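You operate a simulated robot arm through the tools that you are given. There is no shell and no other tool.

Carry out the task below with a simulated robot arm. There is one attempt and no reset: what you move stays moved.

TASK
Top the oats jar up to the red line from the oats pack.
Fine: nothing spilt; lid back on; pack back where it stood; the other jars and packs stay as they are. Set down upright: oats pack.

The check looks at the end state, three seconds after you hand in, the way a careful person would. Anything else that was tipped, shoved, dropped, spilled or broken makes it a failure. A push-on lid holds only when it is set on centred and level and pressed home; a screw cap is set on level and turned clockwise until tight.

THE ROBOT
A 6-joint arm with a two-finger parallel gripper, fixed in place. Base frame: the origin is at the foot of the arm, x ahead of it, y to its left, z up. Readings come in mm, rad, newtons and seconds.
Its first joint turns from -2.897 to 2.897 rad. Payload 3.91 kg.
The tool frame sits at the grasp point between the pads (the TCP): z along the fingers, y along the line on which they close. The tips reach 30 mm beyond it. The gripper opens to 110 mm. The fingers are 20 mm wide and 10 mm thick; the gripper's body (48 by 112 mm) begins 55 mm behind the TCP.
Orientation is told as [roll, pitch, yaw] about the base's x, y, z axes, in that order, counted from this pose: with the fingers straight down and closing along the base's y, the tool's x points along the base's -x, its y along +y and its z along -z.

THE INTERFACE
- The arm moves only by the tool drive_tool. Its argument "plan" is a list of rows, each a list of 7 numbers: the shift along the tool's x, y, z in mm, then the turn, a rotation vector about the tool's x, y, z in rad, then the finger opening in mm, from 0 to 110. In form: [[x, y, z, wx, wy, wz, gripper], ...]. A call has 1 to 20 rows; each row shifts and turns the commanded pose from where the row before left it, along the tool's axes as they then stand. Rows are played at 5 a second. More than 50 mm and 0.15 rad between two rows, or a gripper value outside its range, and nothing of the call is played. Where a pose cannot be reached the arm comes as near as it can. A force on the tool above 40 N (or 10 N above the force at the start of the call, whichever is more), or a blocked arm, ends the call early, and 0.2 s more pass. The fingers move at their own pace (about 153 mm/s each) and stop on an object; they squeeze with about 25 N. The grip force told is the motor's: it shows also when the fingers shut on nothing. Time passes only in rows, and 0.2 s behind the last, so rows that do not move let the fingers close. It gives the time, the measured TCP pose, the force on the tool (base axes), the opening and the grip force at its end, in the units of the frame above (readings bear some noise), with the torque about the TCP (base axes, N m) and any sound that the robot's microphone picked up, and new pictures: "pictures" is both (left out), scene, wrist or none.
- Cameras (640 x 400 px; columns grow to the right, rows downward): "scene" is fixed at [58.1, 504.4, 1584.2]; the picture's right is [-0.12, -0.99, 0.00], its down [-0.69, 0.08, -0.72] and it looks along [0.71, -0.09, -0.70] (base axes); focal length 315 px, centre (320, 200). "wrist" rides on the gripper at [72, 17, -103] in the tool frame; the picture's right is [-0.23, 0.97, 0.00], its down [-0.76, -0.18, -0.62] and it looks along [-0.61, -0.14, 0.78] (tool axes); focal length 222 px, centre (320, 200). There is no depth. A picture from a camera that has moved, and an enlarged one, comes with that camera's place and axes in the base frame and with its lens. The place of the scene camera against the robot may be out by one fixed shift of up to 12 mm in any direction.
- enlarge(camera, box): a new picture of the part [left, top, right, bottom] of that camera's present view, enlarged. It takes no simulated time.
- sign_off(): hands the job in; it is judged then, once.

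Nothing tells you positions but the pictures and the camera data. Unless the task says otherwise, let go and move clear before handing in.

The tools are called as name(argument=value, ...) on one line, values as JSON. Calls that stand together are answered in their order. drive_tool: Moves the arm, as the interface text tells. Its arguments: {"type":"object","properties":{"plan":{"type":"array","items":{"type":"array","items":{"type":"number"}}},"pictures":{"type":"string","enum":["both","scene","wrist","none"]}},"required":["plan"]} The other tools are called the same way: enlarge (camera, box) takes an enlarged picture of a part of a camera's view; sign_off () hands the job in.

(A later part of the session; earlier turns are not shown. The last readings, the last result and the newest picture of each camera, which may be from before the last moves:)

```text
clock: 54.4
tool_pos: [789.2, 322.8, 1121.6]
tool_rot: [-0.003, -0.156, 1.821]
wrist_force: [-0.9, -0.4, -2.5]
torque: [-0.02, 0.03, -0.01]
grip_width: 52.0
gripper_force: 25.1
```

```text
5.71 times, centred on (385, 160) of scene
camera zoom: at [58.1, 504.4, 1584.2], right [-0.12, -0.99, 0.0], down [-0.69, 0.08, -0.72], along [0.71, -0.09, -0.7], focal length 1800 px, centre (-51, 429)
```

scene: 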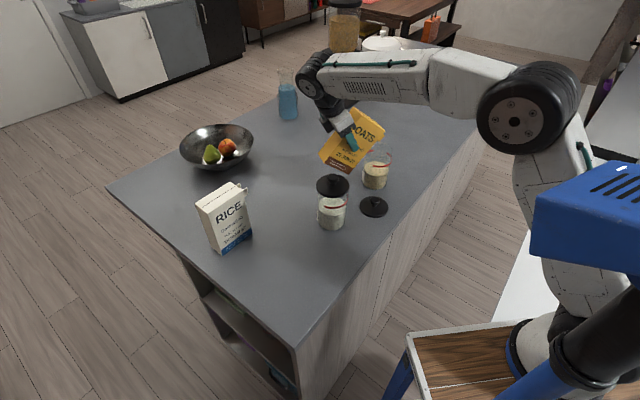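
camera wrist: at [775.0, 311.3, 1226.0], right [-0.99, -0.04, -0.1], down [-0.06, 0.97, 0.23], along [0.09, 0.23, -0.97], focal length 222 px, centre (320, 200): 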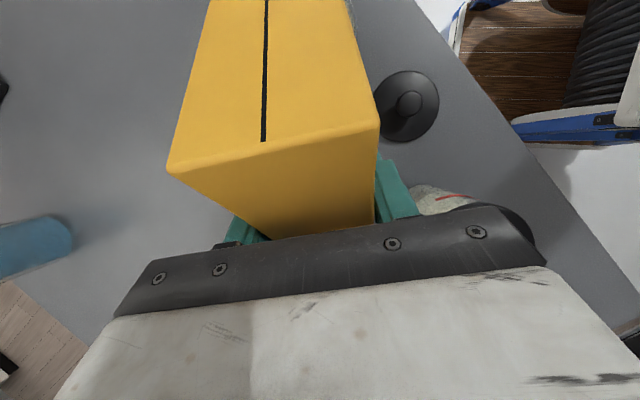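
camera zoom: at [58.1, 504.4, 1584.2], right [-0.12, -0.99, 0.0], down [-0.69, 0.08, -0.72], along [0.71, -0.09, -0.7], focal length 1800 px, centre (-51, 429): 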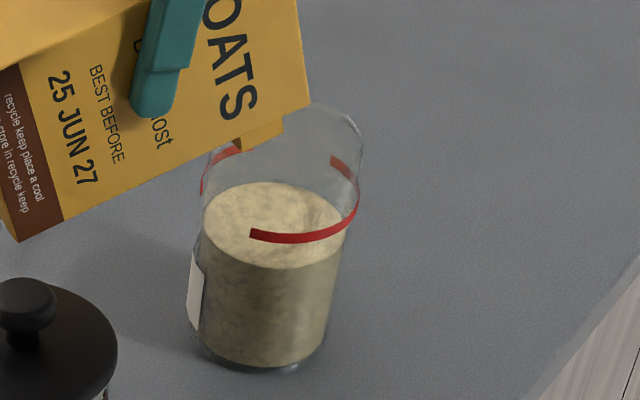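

drive_tool(plan=[[0, 0, 0, 0, 0, 0, 38]], pictures="none")

enlarge(camera="scene", box=[360, 125, 410, 195])

```text
clock: 54.8
tool_pos: [789.4, 323.3, 1122.7]
tool_rot: [-0.001, -0.155, 1.818]
wrist_force: [0.4, 0.4, -1.8]
torque: [-0.04, 0.01, 0.0]
grip_width: 51.9
gripper_force: 24.7
```

```text
5.71 times, centred on (385, 160) of scene
camera zoom: at [58.1, 504.4, 1584.2], right [-0.12, -0.99, 0.0], down [-0.69, 0.08, -0.72], along [0.71, -0.09, -0.7], focal length 1800 px, centre (-51, 429)
```

zoom: 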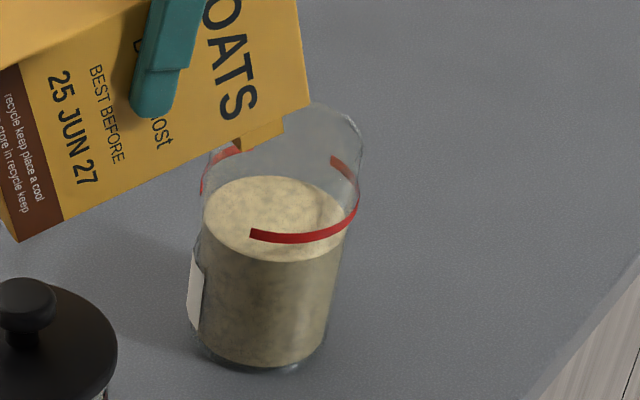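

drive_tool(plan=[[0, 0, 0, 0, 0, 0, 38]], pictures="none")

enlarge(camera="scene", box=[365, 145, 410, 195])

```text
clock: 55.2
tool_pos: [789.4, 324.0, 1122.7]
tool_rot: [-0.002, -0.155, 1.82]
wrist_force: [-0.7, 0.4, -3.1]
torque: [-0.01, -0.02, 0.01]
grip_width: 51.9
gripper_force: 25.2
```

```text
8.00 times, centred on (388, 170) of scene
camera zoom: at [58.1, 504.4, 1584.2], right [-0.12, -0.99, 0.0], down [-0.69, 0.08, -0.72], along [0.71, -0.09, -0.7], focal length 2520 px, centre (-220, 440)
```

zoom: 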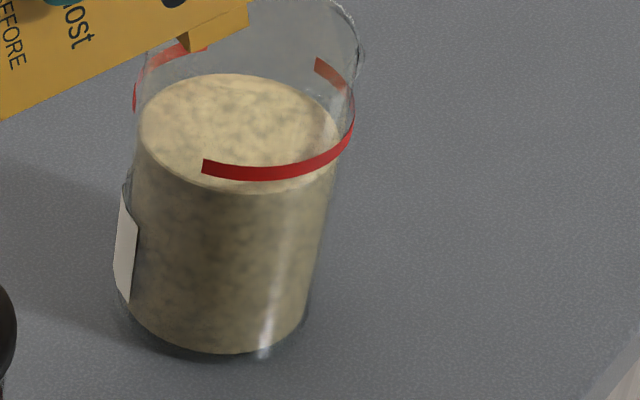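

Level is about 14 mm below the line, rising roughly 14 mm per second. Holding briefly again.

drive_tool(plan=[[0, 0, 0, 0, 0, 0, 38]], pictures="none")

enlarge(camera="scene", box=[365, 145, 410, 195])

```text
clock: 55.6
tool_pos: [790.4, 322.5, 1122.5]
tool_rot: [-0.003, -0.154, 1.818]
wrist_force: [-0.3, 0.8, -1.7]
torque: [-0.04, 0.01, 0.0]
grip_width: 51.9
gripper_force: 25.1
```

```text
8.00 times, centred on (388, 170) of scene
camera zoom: at [58.1, 504.4, 1584.2], right [-0.12, -0.99, 0.0], down [-0.69, 0.08, -0.72], along [0.71, -0.09, -0.7], focal length 2520 px, centre (-220, 440)
```

zoom: 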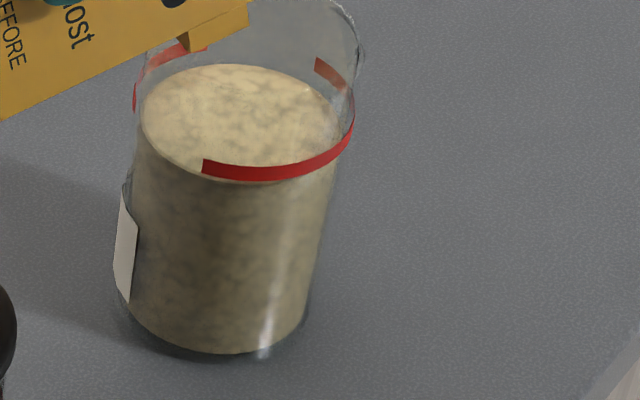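

drive_tool(plan=[[0, 0, 0, 0, 0, 0, 38]], pictures="none")

enlarge(camera="scene", box=[365, 145, 410, 195])

```text
clock: 56.0
tool_pos: [789.8, 322.1, 1121.7]
tool_rot: [-0.004, -0.154, 1.818]
wrist_force: [0.2, 0.5, -2.0]
torque: [-0.02, 0.01, 0.03]
grip_width: 51.6
gripper_force: 24.9
```

```text
8.00 times, centred on (388, 170) of scene
camera zoom: at [58.1, 504.4, 1584.2], right [-0.12, -0.99, 0.0], down [-0.69, 0.08, -0.72], along [0.71, -0.09, -0.7], focal length 2520 px, centre (-220, 440)
```

zoom: 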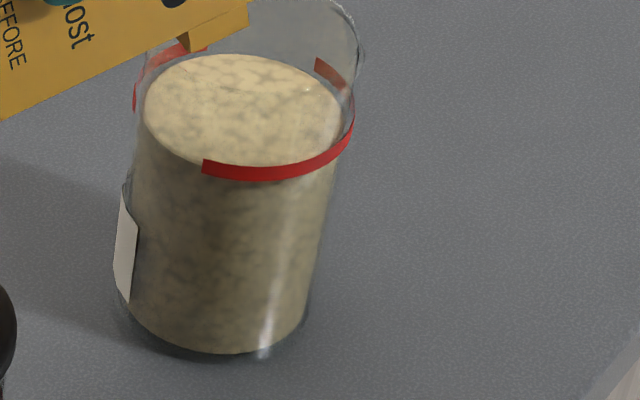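

About 3 mm below the line. Tilting back now to stop the flow.

drive_tool(plan=[[0, 0, 0, 0, 0.145, 0, 38], [0, 0, 0, 0, 0.1, 0, 38], [0, 0, 0, 0, 0, 0, 38], [0, 0, 0, 0, 0, 0, 38]], pictures="none")

enlarge(camera="scene", box=[365, 145, 410, 195])

enlarge(camera="scene", box=[340, 90, 420, 220])

```text
clock: 57.0
tool_pos: [789.9, 322.0, 1123.4]
tool_rot: [-0.004, 0.092, 1.817]
wrist_force: [-0.1, 0.1, -2.7]
torque: [0.0, 0.01, -0.03]
grip_width: 52.3
gripper_force: 24.7
```

```text
8.00 times, centred on (388, 170) of scene
camera zoom: at [58.1, 504.4, 1584.2], right [-0.12, -0.99, 0.0], down [-0.69, 0.08, -0.72], along [0.71, -0.09, -0.7], focal length 2520 px, centre (-220, 440)
```

zoom: 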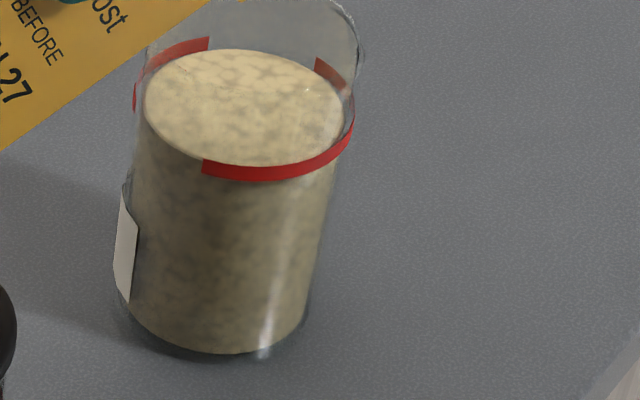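

```text
3.08 times, centred on (380, 155) of scene
camera zoom: at [58.1, 504.4, 1584.2], right [-0.12, -0.99, 0.0], down [-0.69, 0.08, -0.72], along [0.71, -0.09, -0.7], focal length 969 px, centre (135, 338)
```

zoom: 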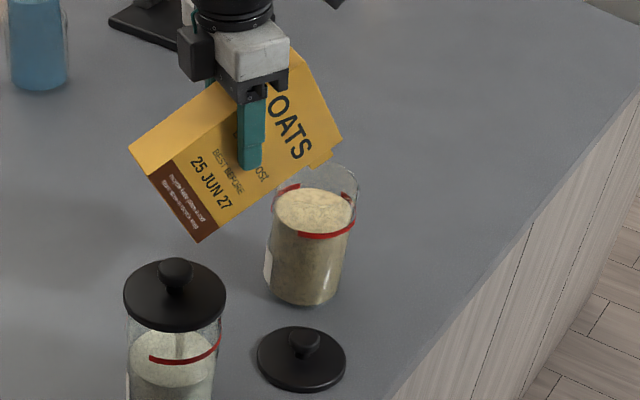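

Flow stopped, no spill visible. Let me check precisely how close the level is to the line.

enlarge(camera="scene", box=[380, 150, 396, 170])

enlarge(camera="scene", box=[366, 146, 396, 170])

enlarge(camera="scene", box=[360, 180, 420, 220])

```text
16.00 times, centred on (388, 160) of scene
camera zoom: at [58.1, 504.4, 1584.2], right [-0.12, -0.99, 0.0], down [-0.69, 0.08, -0.72], along [0.71, -0.09, -0.7], focal length 5040 px, centre (-768, 840)
```

zoom: 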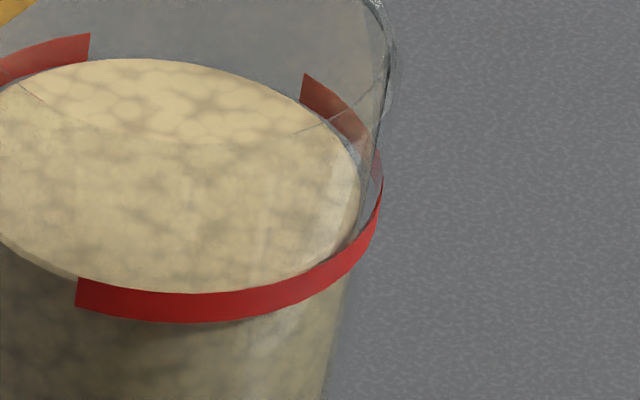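

```text
16.00 times, centred on (381, 158) of scene
camera zoom: at [58.1, 504.4, 1584.2], right [-0.12, -0.99, 0.0], down [-0.69, 0.08, -0.72], along [0.71, -0.09, -0.7], focal length 5040 px, centre (-656, 872)
```

zoom: 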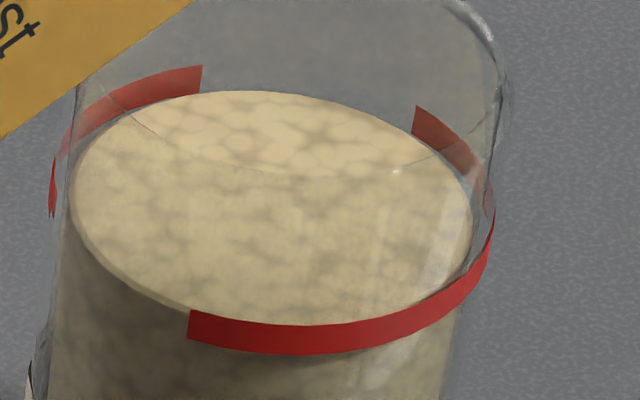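

```text
10.00 times, centred on (390, 200) of scene
camera zoom: at [58.1, 504.4, 1584.2], right [-0.12, -0.99, 0.0], down [-0.69, 0.08, -0.72], along [0.71, -0.09, -0.7], focal length 3150 px, centre (-380, 200)
```

zoom: 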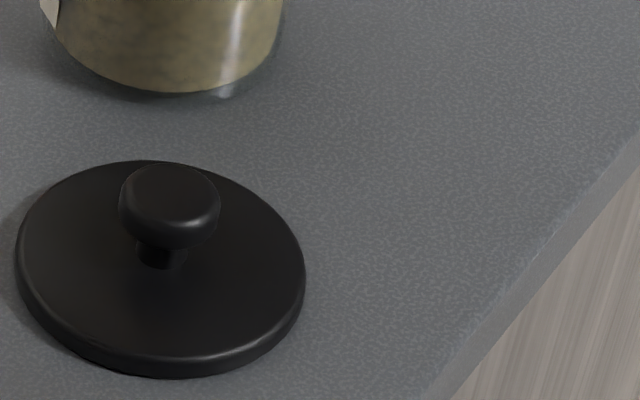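

At the same columns, the oats' edge lines up with the ring centre to within about 1 mm, so the jar is filled to the line. Now I bring the pack back upright, first over the jar so any remnants fall inside, and raise it.

drive_tool(plan=[[0, 0, 0, 0, 0.09, 0, 38], [0, 0, 0, 0, 0.09, 0, 38], [0, 0, 0, 0, 0.09, 0, 38], [0, 0, 0, 0, 0.09, 0, 38], [10.9, 0, -22.5, 0, 0, 0, 38], [10.9, 0, -22.5, 0, 0, 0, 38], [10.9, 0, -22.5, 0, 0, 0, 38], [6.5, 0, -13.5, 0, 0, 0, 38], [0, 0, 0, 0, 0.08, 0, 38], [0, 0, 0, 0, 0.08, 0, 38]])

enlarge(camera="scene", box=[340, 70, 430, 210])

```text
clock: 59.2
tool_pos: [790.0, 321.6, 1213.3]
tool_rot: [-0.004, 0.61, 1.816]
wrist_force: [0.5, -0.8, -2.0]
torque: [0.06, 0.01, 0.0]
grip_width: 52.1
gripper_force: 25.2
camera wrist: at [772.6, 317.2, 1339.8], right [-0.99, -0.06, -0.13], down [-0.07, 0.99, 0.07], along [0.13, 0.08, -0.99], focal length 222 px, centre (320, 200)
```

scene: 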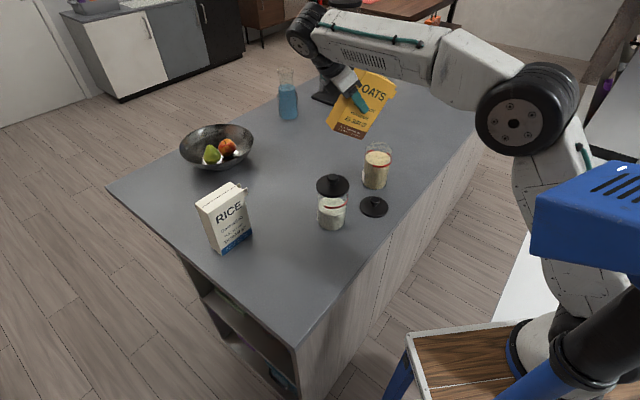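
wrist: 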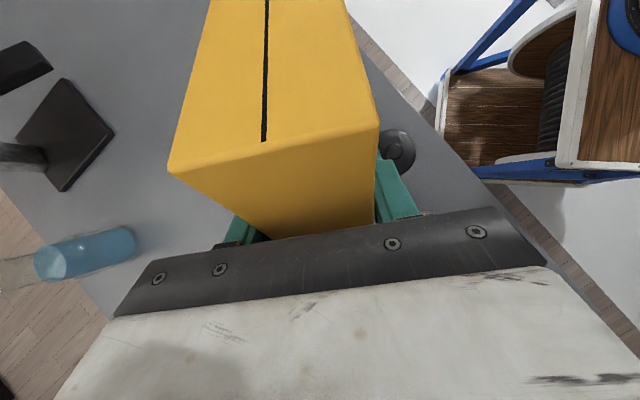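

```text
2.86 times, centred on (385, 140) of scene
camera zoom: at [58.1, 504.4, 1584.2], right [-0.12, -0.99, 0.0], down [-0.69, 0.08, -0.72], along [0.71, -0.09, -0.7], focal length 900 px, centre (134, 371)
```

zoom: 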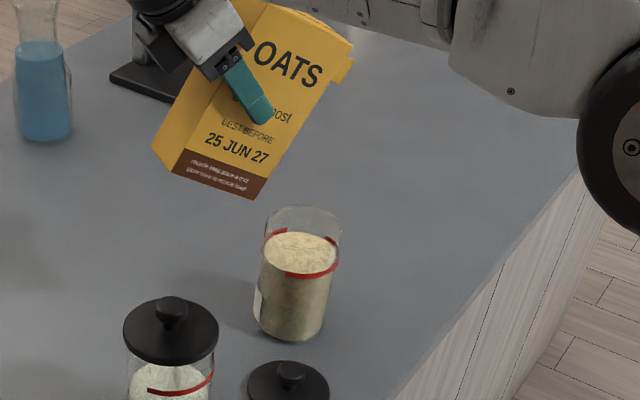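

Clean so far. One quick unobstructed close-up of the level before taking the pack back.

enlarge(camera="scene", box=[362, 140, 394, 190])

enlarge(camera="scene", box=[364, 144, 394, 168])

```text
8.00 times, centred on (378, 165) of scene
camera zoom: at [58.1, 504.4, 1584.2], right [-0.12, -0.99, 0.0], down [-0.69, 0.08, -0.72], along [0.71, -0.09, -0.7], focal length 2520 px, centre (-144, 480)
```

zoom: 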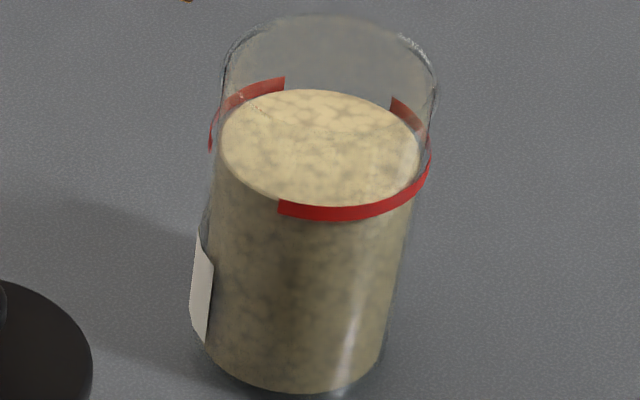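

```text
16.00 times, centred on (379, 156) of scene
camera zoom: at [58.1, 504.4, 1584.2], right [-0.12, -0.99, 0.0], down [-0.69, 0.08, -0.72], along [0.71, -0.09, -0.7], focal length 5040 px, centre (-624, 904)
```

zoom: 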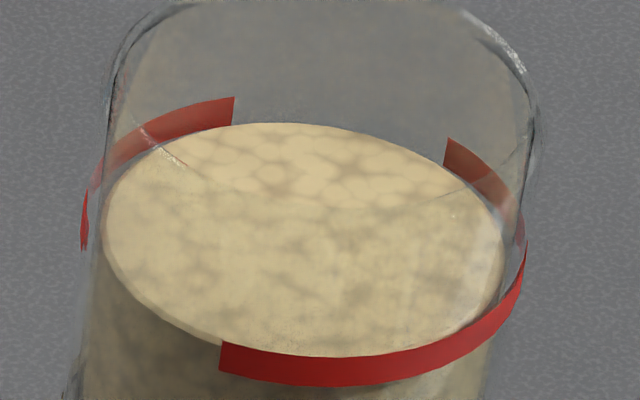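

The level sits right on the red band. Now yaw back and bring the pack fully upright.

drive_tool(plan=[[0, 0, 0, 0.0687, 0, -0.0984, 38], [0, 0, 0, 0.0687, 0, -0.0984, 38], [0, 0, 0, 0.0687, 0, -0.0984, 38], [0, 0, 0, 0.0687, 0, -0.0984, 38], [0, 0, 0, 0.0687, 0, -0.0984, 38], [0, 0, 0, 0, 0.131, 0, 38], [0, 0, 0, 0, 0.131, 0, 38], [0, 0, 0, 0, 0.131, 0, 38], [0, 0, 0, 0, 0.131, 0, 38], [0, 0, 0, 0, 0, 0, 38]])

```text
clock: 61.4
tool_pos: [789.5, 322.7, 1213.0]
tool_rot: [-0.007, 1.137, 2.413]
wrist_force: [0.1, 0.0, -2.3]
torque: [0.04, 0.05, 0.0]
grip_width: 52.2
gripper_force: 25.3
camera wrist: at [731.4, 351.5, 1321.8], right [-0.72, -0.67, -0.21], down [-0.55, 0.72, -0.43], along [0.44, -0.19, -0.88], focal length 222 px, centre (320, 200)
```

scene: 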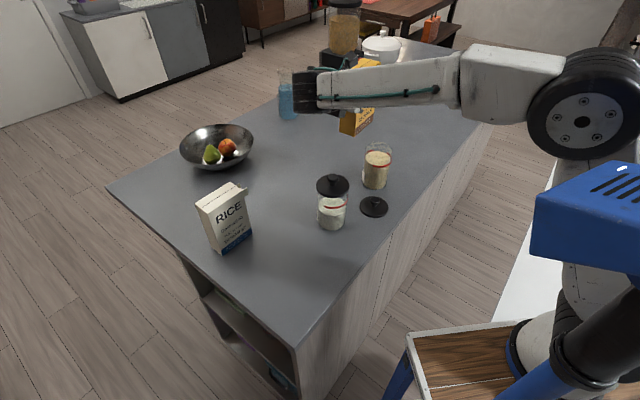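
wrist: 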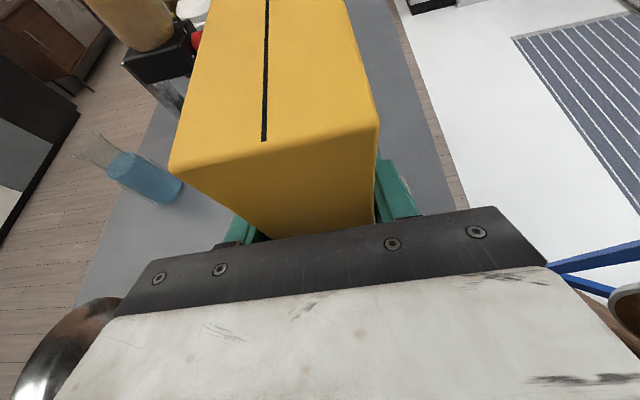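

drive_tool(plan=[[-8.1, 0.1, -16, 0, 0, 0, 38], [-16.25, 0.3, -32.1, 0, 0, 0, 38], [-16.25, 0.3, -32.1, 0, 0, 0, 38], [-16.25, 0.3, -32.1, 0, 0, 0, 38], [-16.25, 0.3, -32.1, 0, 0, 0, 38], [-16.25, 0.3, -32.1, 0, 0, 0, 38], [-16.25, 0.3, -32.1, 0, 0, 0, 38], [-16.25, 0.3, -32.1, 0, 0, 0, 38], [-16.25, 0.3, -32.1, 0, 0, 0, 38], [-8.1, 0.2, -16, 0, 0, 0, 38], [0, 0, 0, 0, 0, 0, 38]])

```text
clock: 63.8
tool_pos: [545.6, 534.6, 1198.7]
tool_rot: [-0.009, 1.136, 2.411]
wrist_force: [0.4, 0.2, -2.4]
torque: [0.02, 0.01, -0.03]
grip_width: 51.7
gripper_force: 24.9
camera wrist: at [487.6, 562.9, 1308.6], right [-0.72, -0.67, -0.21], down [-0.55, 0.72, -0.43], along [0.44, -0.19, -0.88], focal length 222 px, centre (320, 200)
```

scene: 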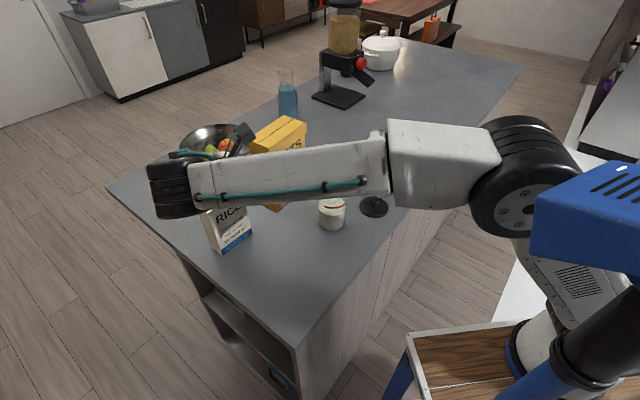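
wrist: 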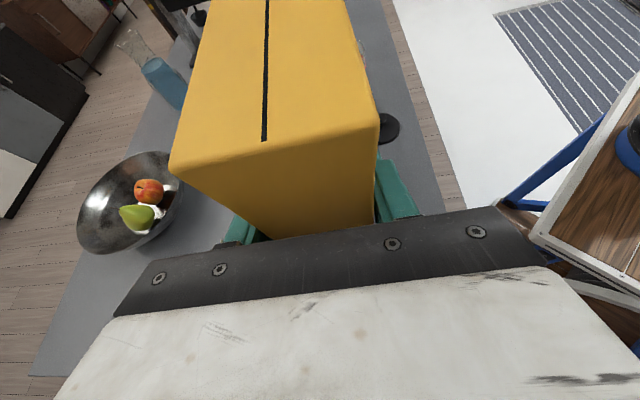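

drive_tool(plan=[[-20.6, 0, 7.8, 0, 0, 0, 38], [-20.6, 0, 7.8, 0, 0, 0, 38], [-20.6, 0, 7.8, 0, 0, 0, 38], [-20.6, 0, 7.8, 0, 0, 0, 38], [0, 0, 0, -0.0653, 0, 0.0302, 38], [0, 0, 0, -0.0653, 0, 0.0302, 38], [0, 0, 0, 0, 0, 0, 38]])

```text
clock: 65.4
tool_pos: [539.9, 538.2, 1114.4]
tool_rot: [-0.008, 1.137, 2.267]
wrist_force: [-0.7, 0.4, -2.5]
torque: [0.04, 0.03, 0.01]
grip_width: 51.9
gripper_force: 25.0
camera wrist: at [486.8, 575.7, 1223.1], right [-0.8, -0.56, -0.21], down [-0.44, 0.79, -0.43], along [0.4, -0.25, -0.88], focal length 222 px, centre (320, 200)
```

scene: 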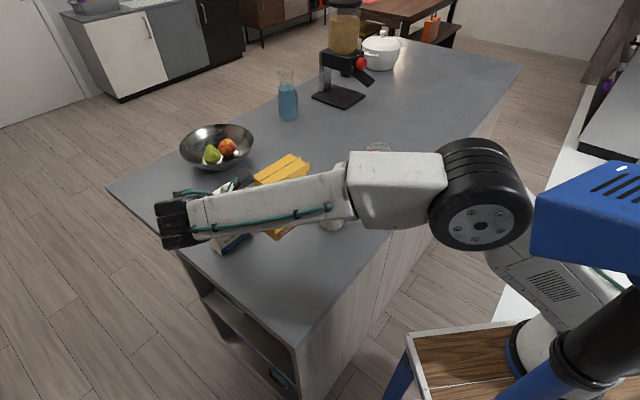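
wrist: 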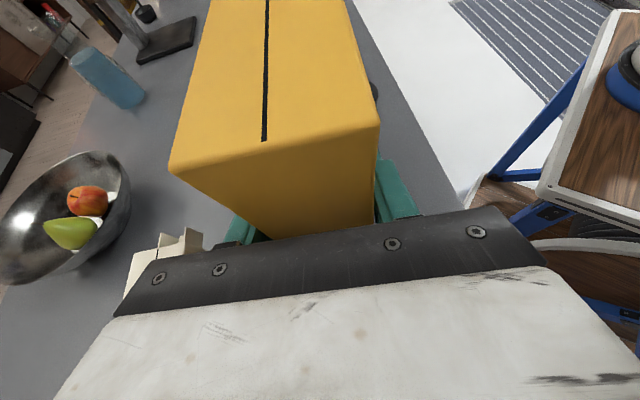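

drive_tool(plan=[[-20.8, 0.2, -0.3, 0, 0, 0, 38], [-20.8, 0.2, -0.3, 0, 0, 0, 38], [-20.8, 0.2, -0.3, 0, 0, 0, 38], [-20.8, 0.2, -0.3, 0, 0, 0, 38], [-20.8, 0.3, -0.3, 0, 0, 0, 38], [0, 0, 0, 0, 0, 0, 38]])

enlarge(camera="scene", box=[180, 160, 340, 290])

```text
clock: 66.8
tool_pos: [510.0, 573.6, 1021.3]
tool_rot: [-0.008, 1.137, 2.269]
wrist_force: [-0.1, -0.2, -1.5]
torque: [0.04, 0.04, 0.01]
grip_width: 51.8
gripper_force: 24.7
camera wrist: at [456.9, 609.8, 1130.0], right [-0.8, -0.56, -0.21], down [-0.44, 0.79, -0.43], along [0.4, -0.25, -0.88], focal length 222 px, centre (320, 200)
```

scene: 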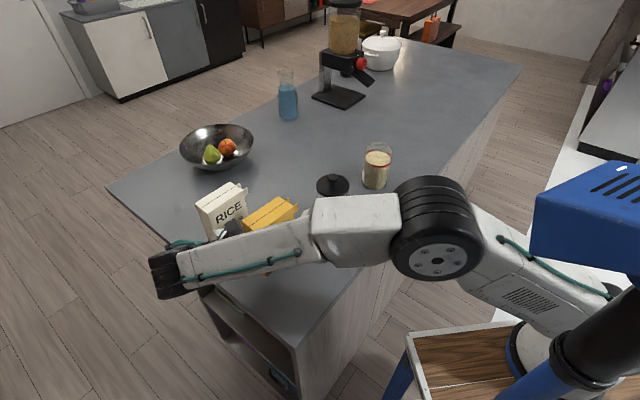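
wrist: 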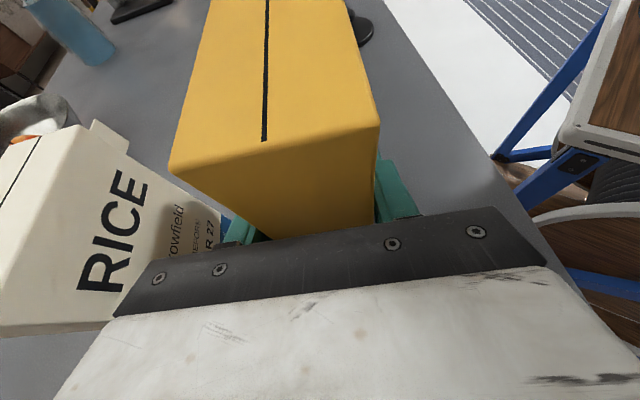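

```text
3.08 times, centred on (260, 225) of scene
camera zoom: at [58.1, 504.4, 1584.2], right [-0.12, -0.99, 0.0], down [-0.69, 0.08, -0.72], along [0.71, -0.09, -0.7], focal length 969 px, centre (505, 123)
```

zoom: 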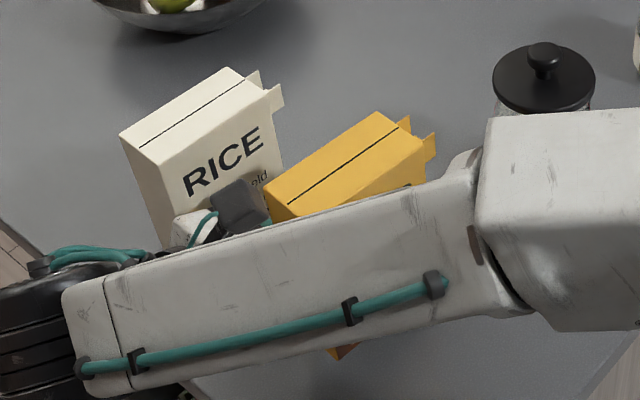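

Aligned with the original spot. Lowering the last 30 mm gently.

drive_tool(plan=[[-9.1, 0, 4.2, 0, 0, 0, 38], [-9.1, 0, 4.2, 0, 0, 0, 38], [-4.5, 0, 2.1, 0, 0, 0, 38], [-1.8, 0, 0.8, 0, 0, 0, 38], [0, 0, 0, 0, 0, 0, 38]], pictures="none")

```text
clock: 68.0
tool_pos: [510.1, 572.7, 994.1]
tool_rot: [-0.008, 1.137, 2.268]
wrist_force: [0.5, -0.4, -2.4]
torque: [0.03, 0.06, -0.01]
grip_width: 51.9
gripper_force: 24.4
```

drive_tool(plan=[[-1.4, 0, 0.6, 0, 0, 0, 38], [-1.4, 0, 0.6, 0, 0, 0, 38], [0, 0, 0, 0, 0, 0, 38]], pictures="none")

```text
clock: 68.8
tool_pos: [510.0, 572.0, 991.8]
tool_rot: [-0.011, 1.136, 2.265]
wrist_force: [0.8, -0.1, 8.2]
torque: [-0.52, -0.15, 0.0]
grip_width: 52.1
gripper_force: 24.8
```

In contact with the counter (≈8 N). Easing off half a millimetre and opening.

drive_tool(plan=[[0.5, 0, -0.2, 0, 0, 0, 38], [0, 0, 0, 0, 0, 0, 54], [0, 0, 0, 0, 0, 0, 60], [0, 0, 0, 0, 0, 0, 80], [0, 0, 0, 0, 0, 0, 108], [0, 0, 0, 0, 0, 0, 108]])

enlarge(camera="scene", box=[180, 160, 340, 290])

enlarge(camera="wrist", box=[150, 100, 490, 260])

```text
clock: 70.2
tool_pos: [510.0, 573.1, 991.5]
tool_rot: [-0.006, 1.135, 2.27]
wrist_force: [0.8, 0.3, -0.7]
torque: [-0.01, 0.01, 0.0]
grip_width: 107.9
gripper_force: 0.0
camera wrist: at [456.8, 609.9, 1100.5], right [-0.8, -0.56, -0.21], down [-0.44, 0.79, -0.43], along [0.4, -0.25, -0.88], focal length 222 px, centre (320, 200)
```

scene: 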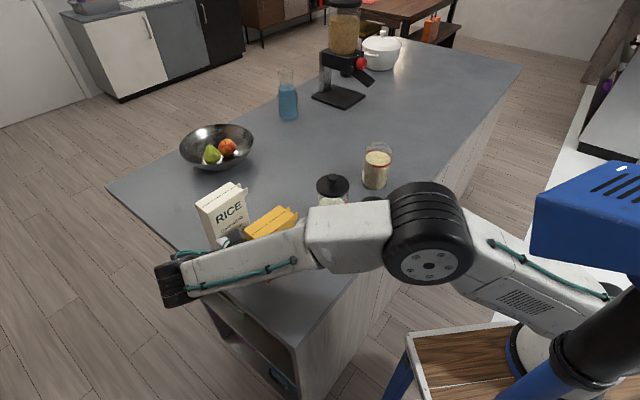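
wrist: 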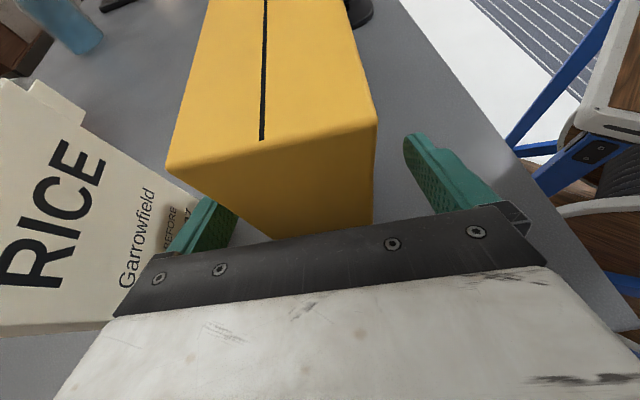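

```text
3.08 times, centred on (260, 225) of scene
camera zoom: at [58.1, 504.4, 1584.2], right [-0.12, -0.99, 0.0], down [-0.69, 0.08, -0.72], along [0.71, -0.09, -0.7], focal length 969 px, centre (505, 123)
```

zoom: 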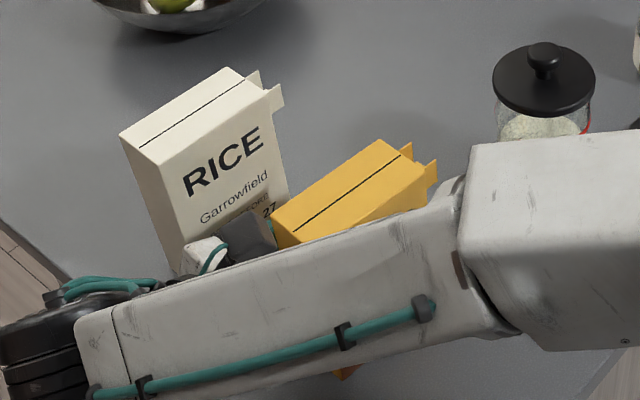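

```text
1.88 times, centred on (320, 180) of wrist
camera zoom: at [456.8, 609.9, 1100.5], right [-0.8, -0.56, -0.21], down [-0.44, 0.79, -0.43], along [0.4, -0.25, -0.88], focal length 418 px, centre (320, 238)
```

zoom: 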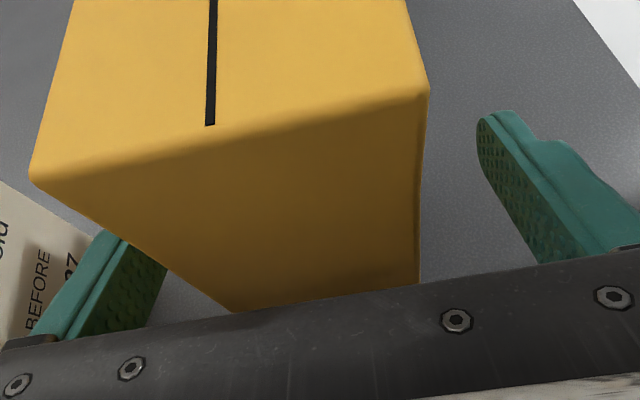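

The pack stands exactly where it was. Retreating along the reverse of my approach path.

drive_tool(plan=[[0, 0, 0, 0, -0.06, 0, 110], [2.4, 0, -8.1, 0, 0, 0, 110], [2.5, 0, -8.2, 0, 0, 0, 110], [8.8, 0, -4.7, 0, 0, 0, 110], [0, 0, 0, 0, -0.06, 0, 110], [12.7, 0, -7.9, 0, 0, 0, 110], [0, 0, 0, 0, -0.06, 0, 110], [12.2, 0, -8.7, 0, 0, 0, 110], [0, 0, 0, 0, -0.06, 0, 110], [15.6, 0, -12.5, 0, 0, 0, 110], [15.6, 0, -12.5, 0, 0, 0, 110], [15.6, 0, -12.5, 0, 0, 0, 110], [15.6, 0, -12.5, 0, 0, 0, 110], [15.6, 0, -12.5, 0, 0, 0, 110], [15.6, 0, -12.5, 0, 0, 0, 110]])

enlarge(camera="wrist", box=[150, 80, 490, 260])

```text
clock: 73.4
tool_pos: [503.0, 581.5, 1163.1]
tool_rot: [-0.003, 0.895, 2.27]
wrist_force: [0.4, 1.0, -0.2]
torque: [-0.02, -0.01, -0.01]
grip_width: 110.1
gripper_force: 0.1
camera wrist: at [468.4, 597.3, 1284.6], right [-0.83, -0.52, -0.18], down [-0.49, 0.85, -0.2], along [0.26, -0.08, -0.96], focal length 222 px, centre (320, 200)
```

scene: 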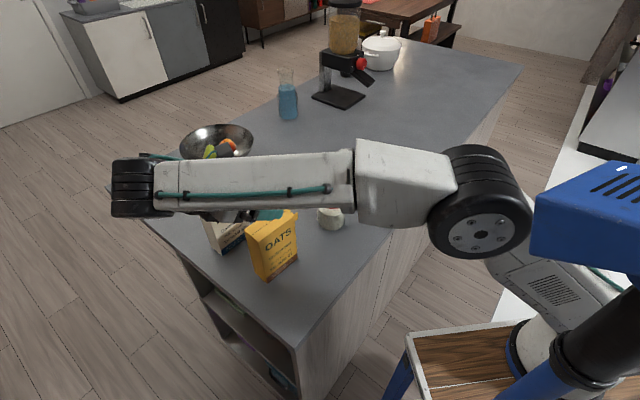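
wrist: 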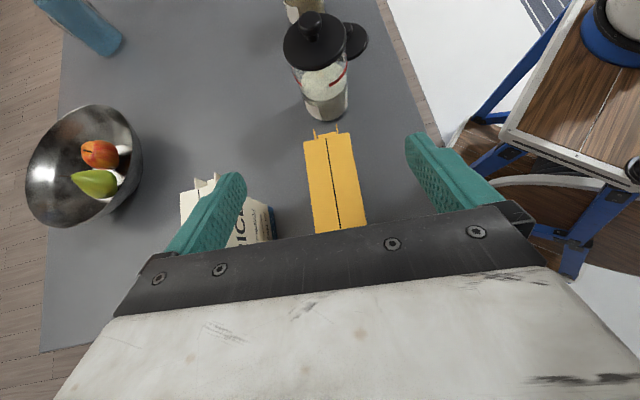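

```text
1.88 times, centred on (320, 170) of wrist
camera zoom: at [468.4, 597.3, 1284.6], right [-0.83, -0.52, -0.18], down [-0.49, 0.85, -0.2], along [0.26, -0.08, -0.96], focal length 418 px, centre (320, 256)
```

zoom: 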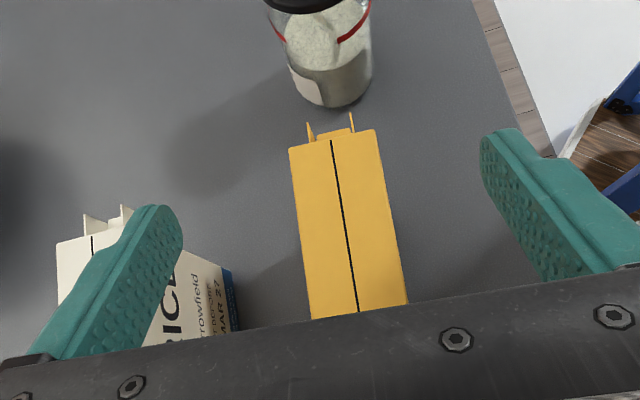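

Pack and neighbours are fine. Turning the tool back to vertical and then heading over to the lid.

drive_tool(plan=[[0, 0, 0, 0, -0.149, 0, 110], [0, 0, 0, 0, -0.149, 0, 110], [0, 0, 0, 0, -0.149, 0, 110], [0, 0, 0, 0, -0.149, 0, 110], [0, 0, 0, 0, -0.149, 0, 110], [0, 0, 0, 0, -0.15, 0, 110], [0, 0, 0, 0, 0, 0.12, 110], [0, 0, 0, 0, 0, 0.12, 110], [0, 0, 0, 0, 0, 0.12, 110], [0, 0, 0, 0, 0, 0.12, 110], [0, 0, 0, 0, 0, 0, 110]])

```text
clock: 75.8
tool_pos: [502.1, 580.2, 1162.7]
tool_rot: [-0.004, -0.003, 1.793]
wrist_force: [0.5, -0.1, -0.8]
torque: [0.01, 0.01, 0.02]
grip_width: 110.0
gripper_force: 0.1
camera wrist: at [502.2, 507.0, 1266.2], right [-1.0, 0.01, 0.0], down [0.0, 0.78, 0.62], along [0.01, 0.62, -0.78], focal length 222 px, centre (320, 200)
```

scene: 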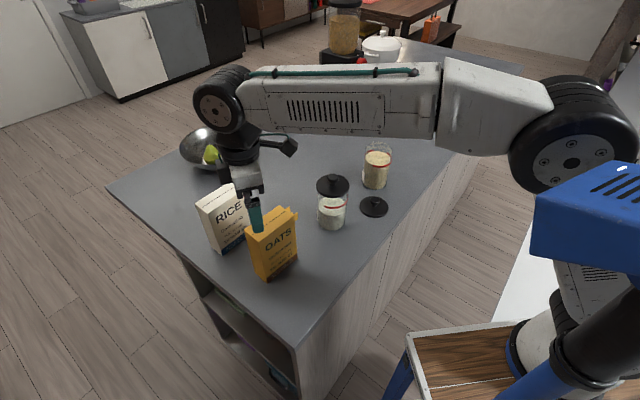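
wrist: 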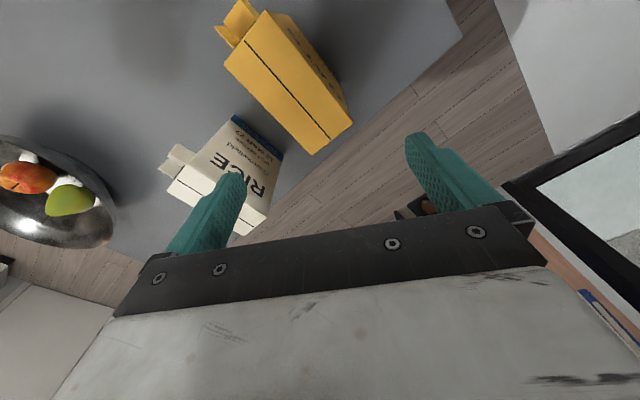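

drive_tool(plan=[[44.5, -15.25, 0, 0, 0, 0, 110], [44.5, -15.25, 0, 0, 0, 0, 110], [44.5, -15.25, 0, 0, 0, 0, 110], [44.5, -15.25, 0, 0, 0, 0, 110], [44.5, -15.25, 0, 0, 0, 0, 110], [44.5, -15.25, 0, 0, 0, 0, 110], [44.5, -15.25, 0, 0, 0, 0, 90], [44.5, -15.25, 0, 0, 0, 0, 60], [0, 0, 30, 0, 0.003, 0, 60], [0, 0, 30, 0, 0, 0, 60], [0, 0, 30, 0, 0, 0, 60]])

```text
clock: 78.2
tool_pos: [699.8, 262.3, 1074.0]
tool_rot: [-0.002, 0.001, 1.793]
wrist_force: [-1.0, -0.5, 0.8]
torque: [0.01, 0.02, -0.02]
grip_width: 60.0
gripper_force: 0.2
camera wrist: at [699.1, 188.3, 1177.5], right [-1.0, 0.01, 0.0], down [0.0, 0.78, 0.62], along [0.01, 0.62, -0.78], focal length 222 px, centre (320, 200)
```

scene: 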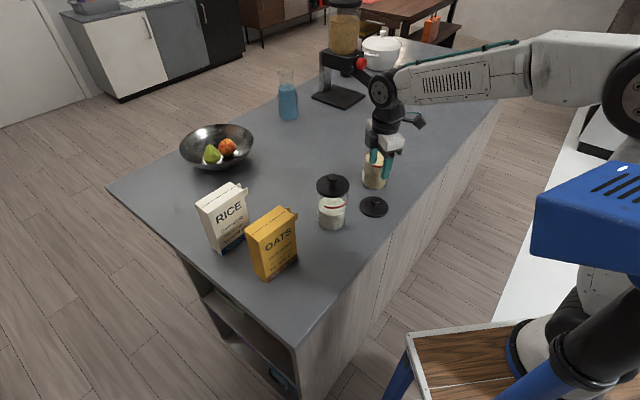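
wrist: 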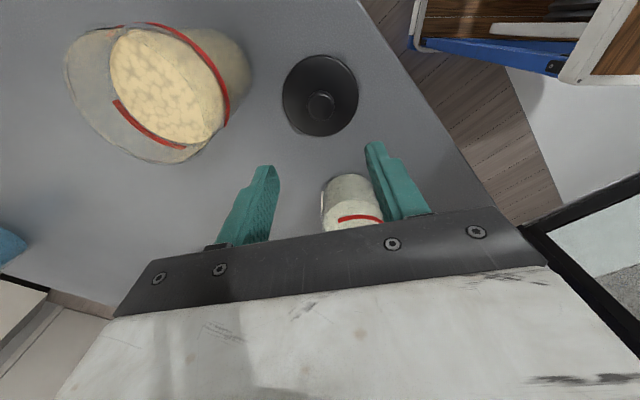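

enlarge(camera="wrist", box=[270, 40, 370, 140])

```text
4.00 times, centred on (320, 90) of wrist
camera zoom: at [699.1, 188.3, 1177.5], right [-1.0, 0.01, 0.0], down [0.0, 0.78, 0.62], along [0.01, 0.62, -0.78], focal length 888 px, centre (320, 640)
```

zoom: 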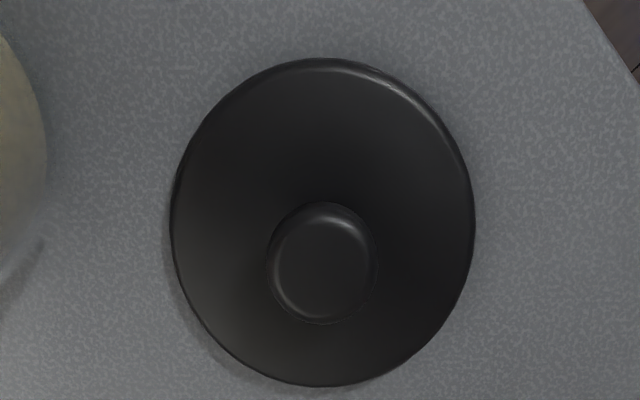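

drive_tool(plan=[[0, 0, 25, 0, 0, 0, 60], [0, 0, 25, 0, 0, 0, 60]], pictures="none")

drive_tool(plan=[[0, 0, 0, 0, 0, 0, 60]], pictures="none")

drive_tool(plan=[[0, 0, 0, 0, 0, 0, 60]])

enlarge(camera="wrist", box=[230, 70, 410, 240])

```text
clock: 78.8
tool_pos: [699.8, 262.2, 1022.9]
tool_rot: [-0.004, 0.003, 1.794]
wrist_force: [-0.9, -0.1, 0.1]
torque: [-0.01, -0.03, 0.0]
grip_width: 59.8
gripper_force: 0.0
```

```text
clock: 79.2
tool_pos: [700.5, 261.8, 1022.8]
tool_rot: [-0.003, 0.002, 1.795]
wrist_force: [-1.0, -0.4, 0.1]
torque: [0.0, -0.02, 0.0]
grip_width: 60.0
gripper_force: 0.1
```

```text
clock: 79.6
tool_pos: [700.1, 262.5, 1022.5]
tool_rot: [-0.002, 0.001, 1.795]
wrist_force: [0.2, -0.9, 1.0]
torque: [0.04, -0.01, -0.01]
grip_width: 60.0
gripper_force: 0.0
camera wrist: at [700.2, 187.6, 1126.2], right [-1.0, 0.01, 0.0], down [0.0, 0.78, 0.62], along [0.01, 0.62, -0.78], focal length 222 px, centre (320, 200)
```

scene: 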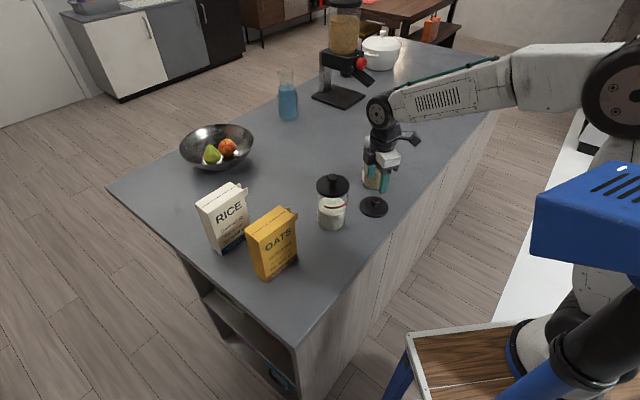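
wrist: 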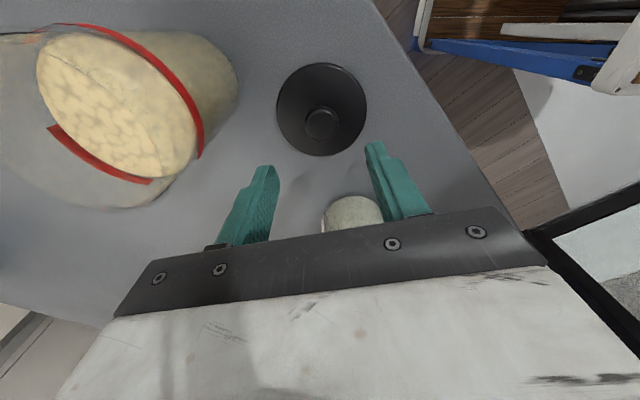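

```text
2.35 times, centred on (320, 155) of wrist
camera zoom: at [700.2, 187.6, 1126.2], right [-1.0, 0.01, 0.0], down [0.0, 0.78, 0.62], along [0.01, 0.62, -0.78], focal length 523 px, centre (320, 306)
```

zoom: 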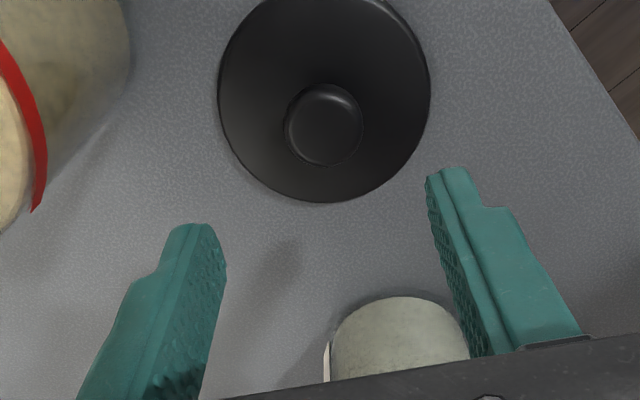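

Fine-aligning to where I released the lid (699.6, 259.7) and going down around the knob.

drive_tool(plan=[[2.3, 1.0, 25, 0, 0, 0, 60], [0, 0, 25, 0, 0, 0, 60], [0, 0, 20, 0, 0, 0, 60], [0, 0, 10.5, 0, 0, 0, 60], [0, 0, 0, 0, 0, 0, 60]])

enlarge(camera="wrist", box=[230, 90, 410, 240])

enlarge(camera="scene", box=[340, 170, 410, 220])

```text
clock: 80.8
tool_pos: [698.0, 259.8, 941.6]
tool_rot: [-0.003, 0.001, 1.796]
wrist_force: [-0.9, -0.4, 0.3]
torque: [0.03, -0.03, 0.01]
grip_width: 60.0
gripper_force: 0.0
camera wrist: at [698.2, 184.9, 1045.6], right [-1.0, 0.01, 0.0], down [0.0, 0.78, 0.62], along [0.01, 0.62, -0.78], focal length 222 px, centre (320, 200)
```

scene: 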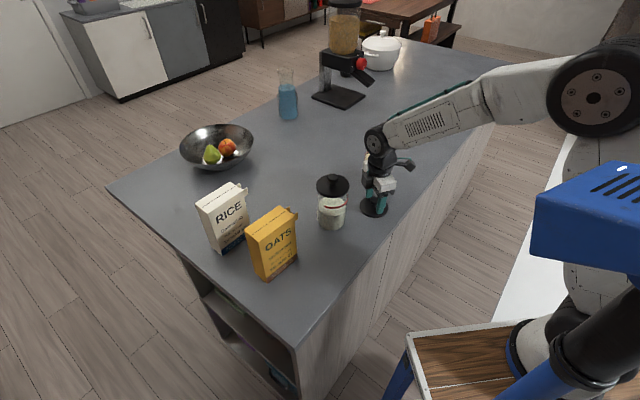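
wrist: 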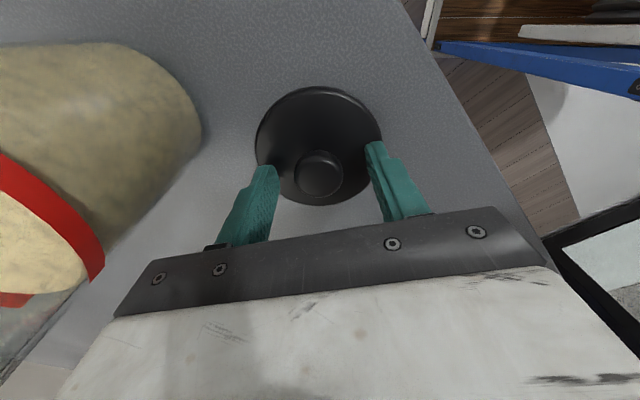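

```text
2.67 times, centred on (320, 165) of wrist
camera zoom: at [698.2, 184.9, 1045.6], right [-1.0, 0.01, 0.0], down [0.0, 0.78, 0.62], along [0.01, 0.62, -0.78], focal length 592 px, centre (320, 293)
```

zoom: 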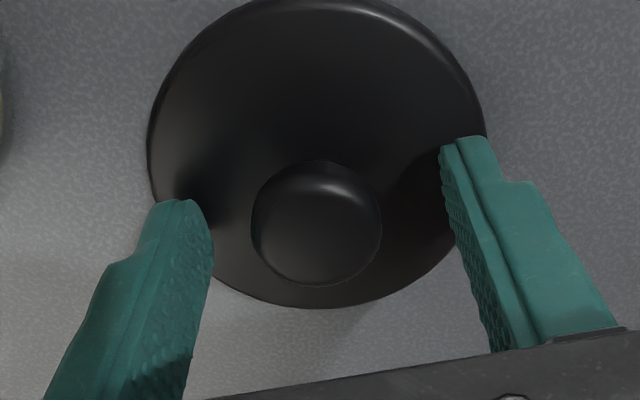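

```text
8.00 times, centred on (375, 195) of scene
camera zoom: at [58.1, 504.4, 1584.2], right [-0.12, -0.99, 0.0], down [-0.69, 0.08, -0.72], along [0.71, -0.09, -0.7], focal length 2520 px, centre (-120, 240)
```

zoom: 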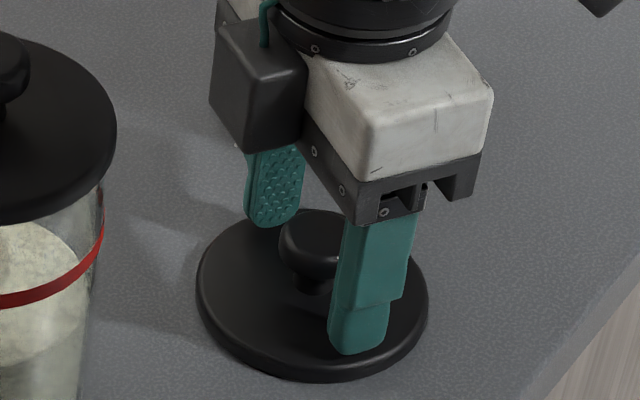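

Knob is centred between the fingers. Gripping and lifting.

drive_tool(plan=[[0, 0, 0, 0, 0, 0, 45], [0, 0, 0, 0, 0, 0, 35], [0, 0, 0, 0, 0, 0, 15], [0, 0, 0, 0, 0, 0, 15], [0, 0, 0, 0, 0, 0, 15]], pictures="none")

drive_tool(plan=[[0, 0, -5, 0, 0, 0, 15], [0, 0, -20, 0, 0, 0, 15], [0, 0, -40, 0, 0, 0, 15], [0, 0, -40, 0, 0, 0, 15], [0, 0, -40, 0, 0, 0, 15], [0, 0, 0, 0, 0, 0, 15]])

drive_tool(plan=[[0, 0, 0, 0, 0, 0, 15]], pictures="none")

enlarge(camera="scene", box=[340, 100, 420, 200])

```text
clock: 82.0
tool_pos: [697.4, 259.1, 942.5]
tool_rot: [-0.004, 0.002, 1.796]
wrist_force: [0.0, 1.1, -0.3]
torque: [-0.02, 0.01, 0.01]
grip_width: 28.4
gripper_force: 25.1
```

```text
clock: 83.4
tool_pos: [699.1, 259.6, 1086.5]
tool_rot: [-0.004, 0.002, 1.795]
wrist_force: [0.0, 0.8, -0.9]
torque: [-0.01, 0.0, 0.0]
grip_width: 28.6
gripper_force: 25.3
camera wrist: at [697.9, 185.1, 1191.0], right [-1.0, 0.01, 0.0], down [0.0, 0.78, 0.62], along [0.01, 0.62, -0.78], focal length 222 px, centre (320, 200)
```

scene: 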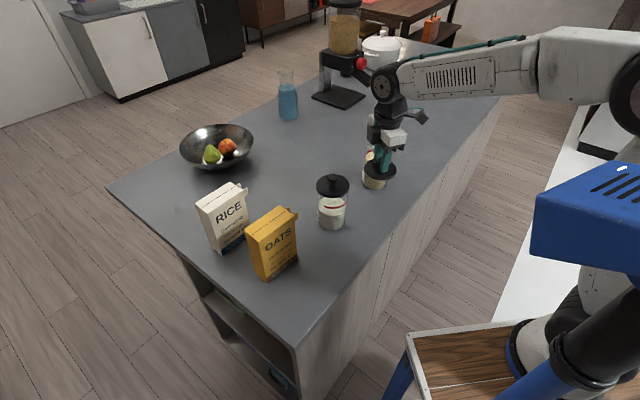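
wrist: 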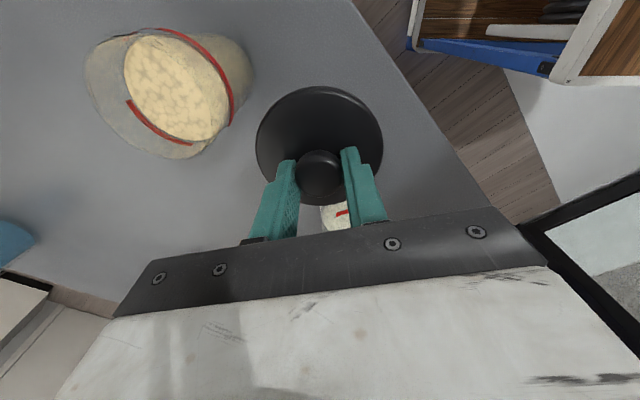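

```text
clock: 83.8
tool_pos: [697.2, 259.8, 1086.3]
tool_rot: [-0.005, 0.0, 1.792]
wrist_force: [0.2, 0.0, -0.2]
torque: [0.0, -0.05, 0.0]
grip_width: 28.4
gripper_force: 25.0
```

```text
4.00 times, centred on (380, 150) of scene
camera zoom: at [58.1, 504.4, 1584.2], right [-0.12, -0.99, 0.0], down [-0.69, 0.08, -0.72], along [0.71, -0.09, -0.7], focal length 1260 px, centre (80, 400)
```

zoom: 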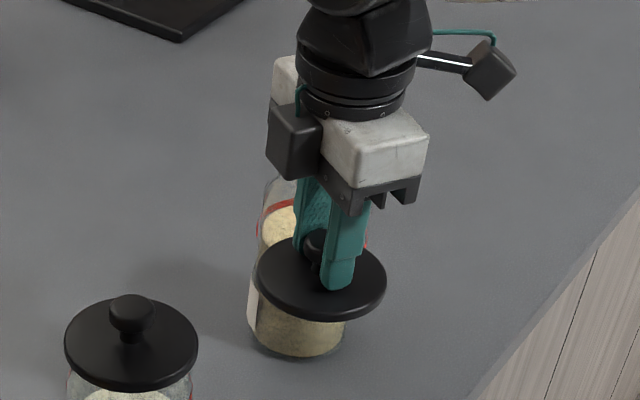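

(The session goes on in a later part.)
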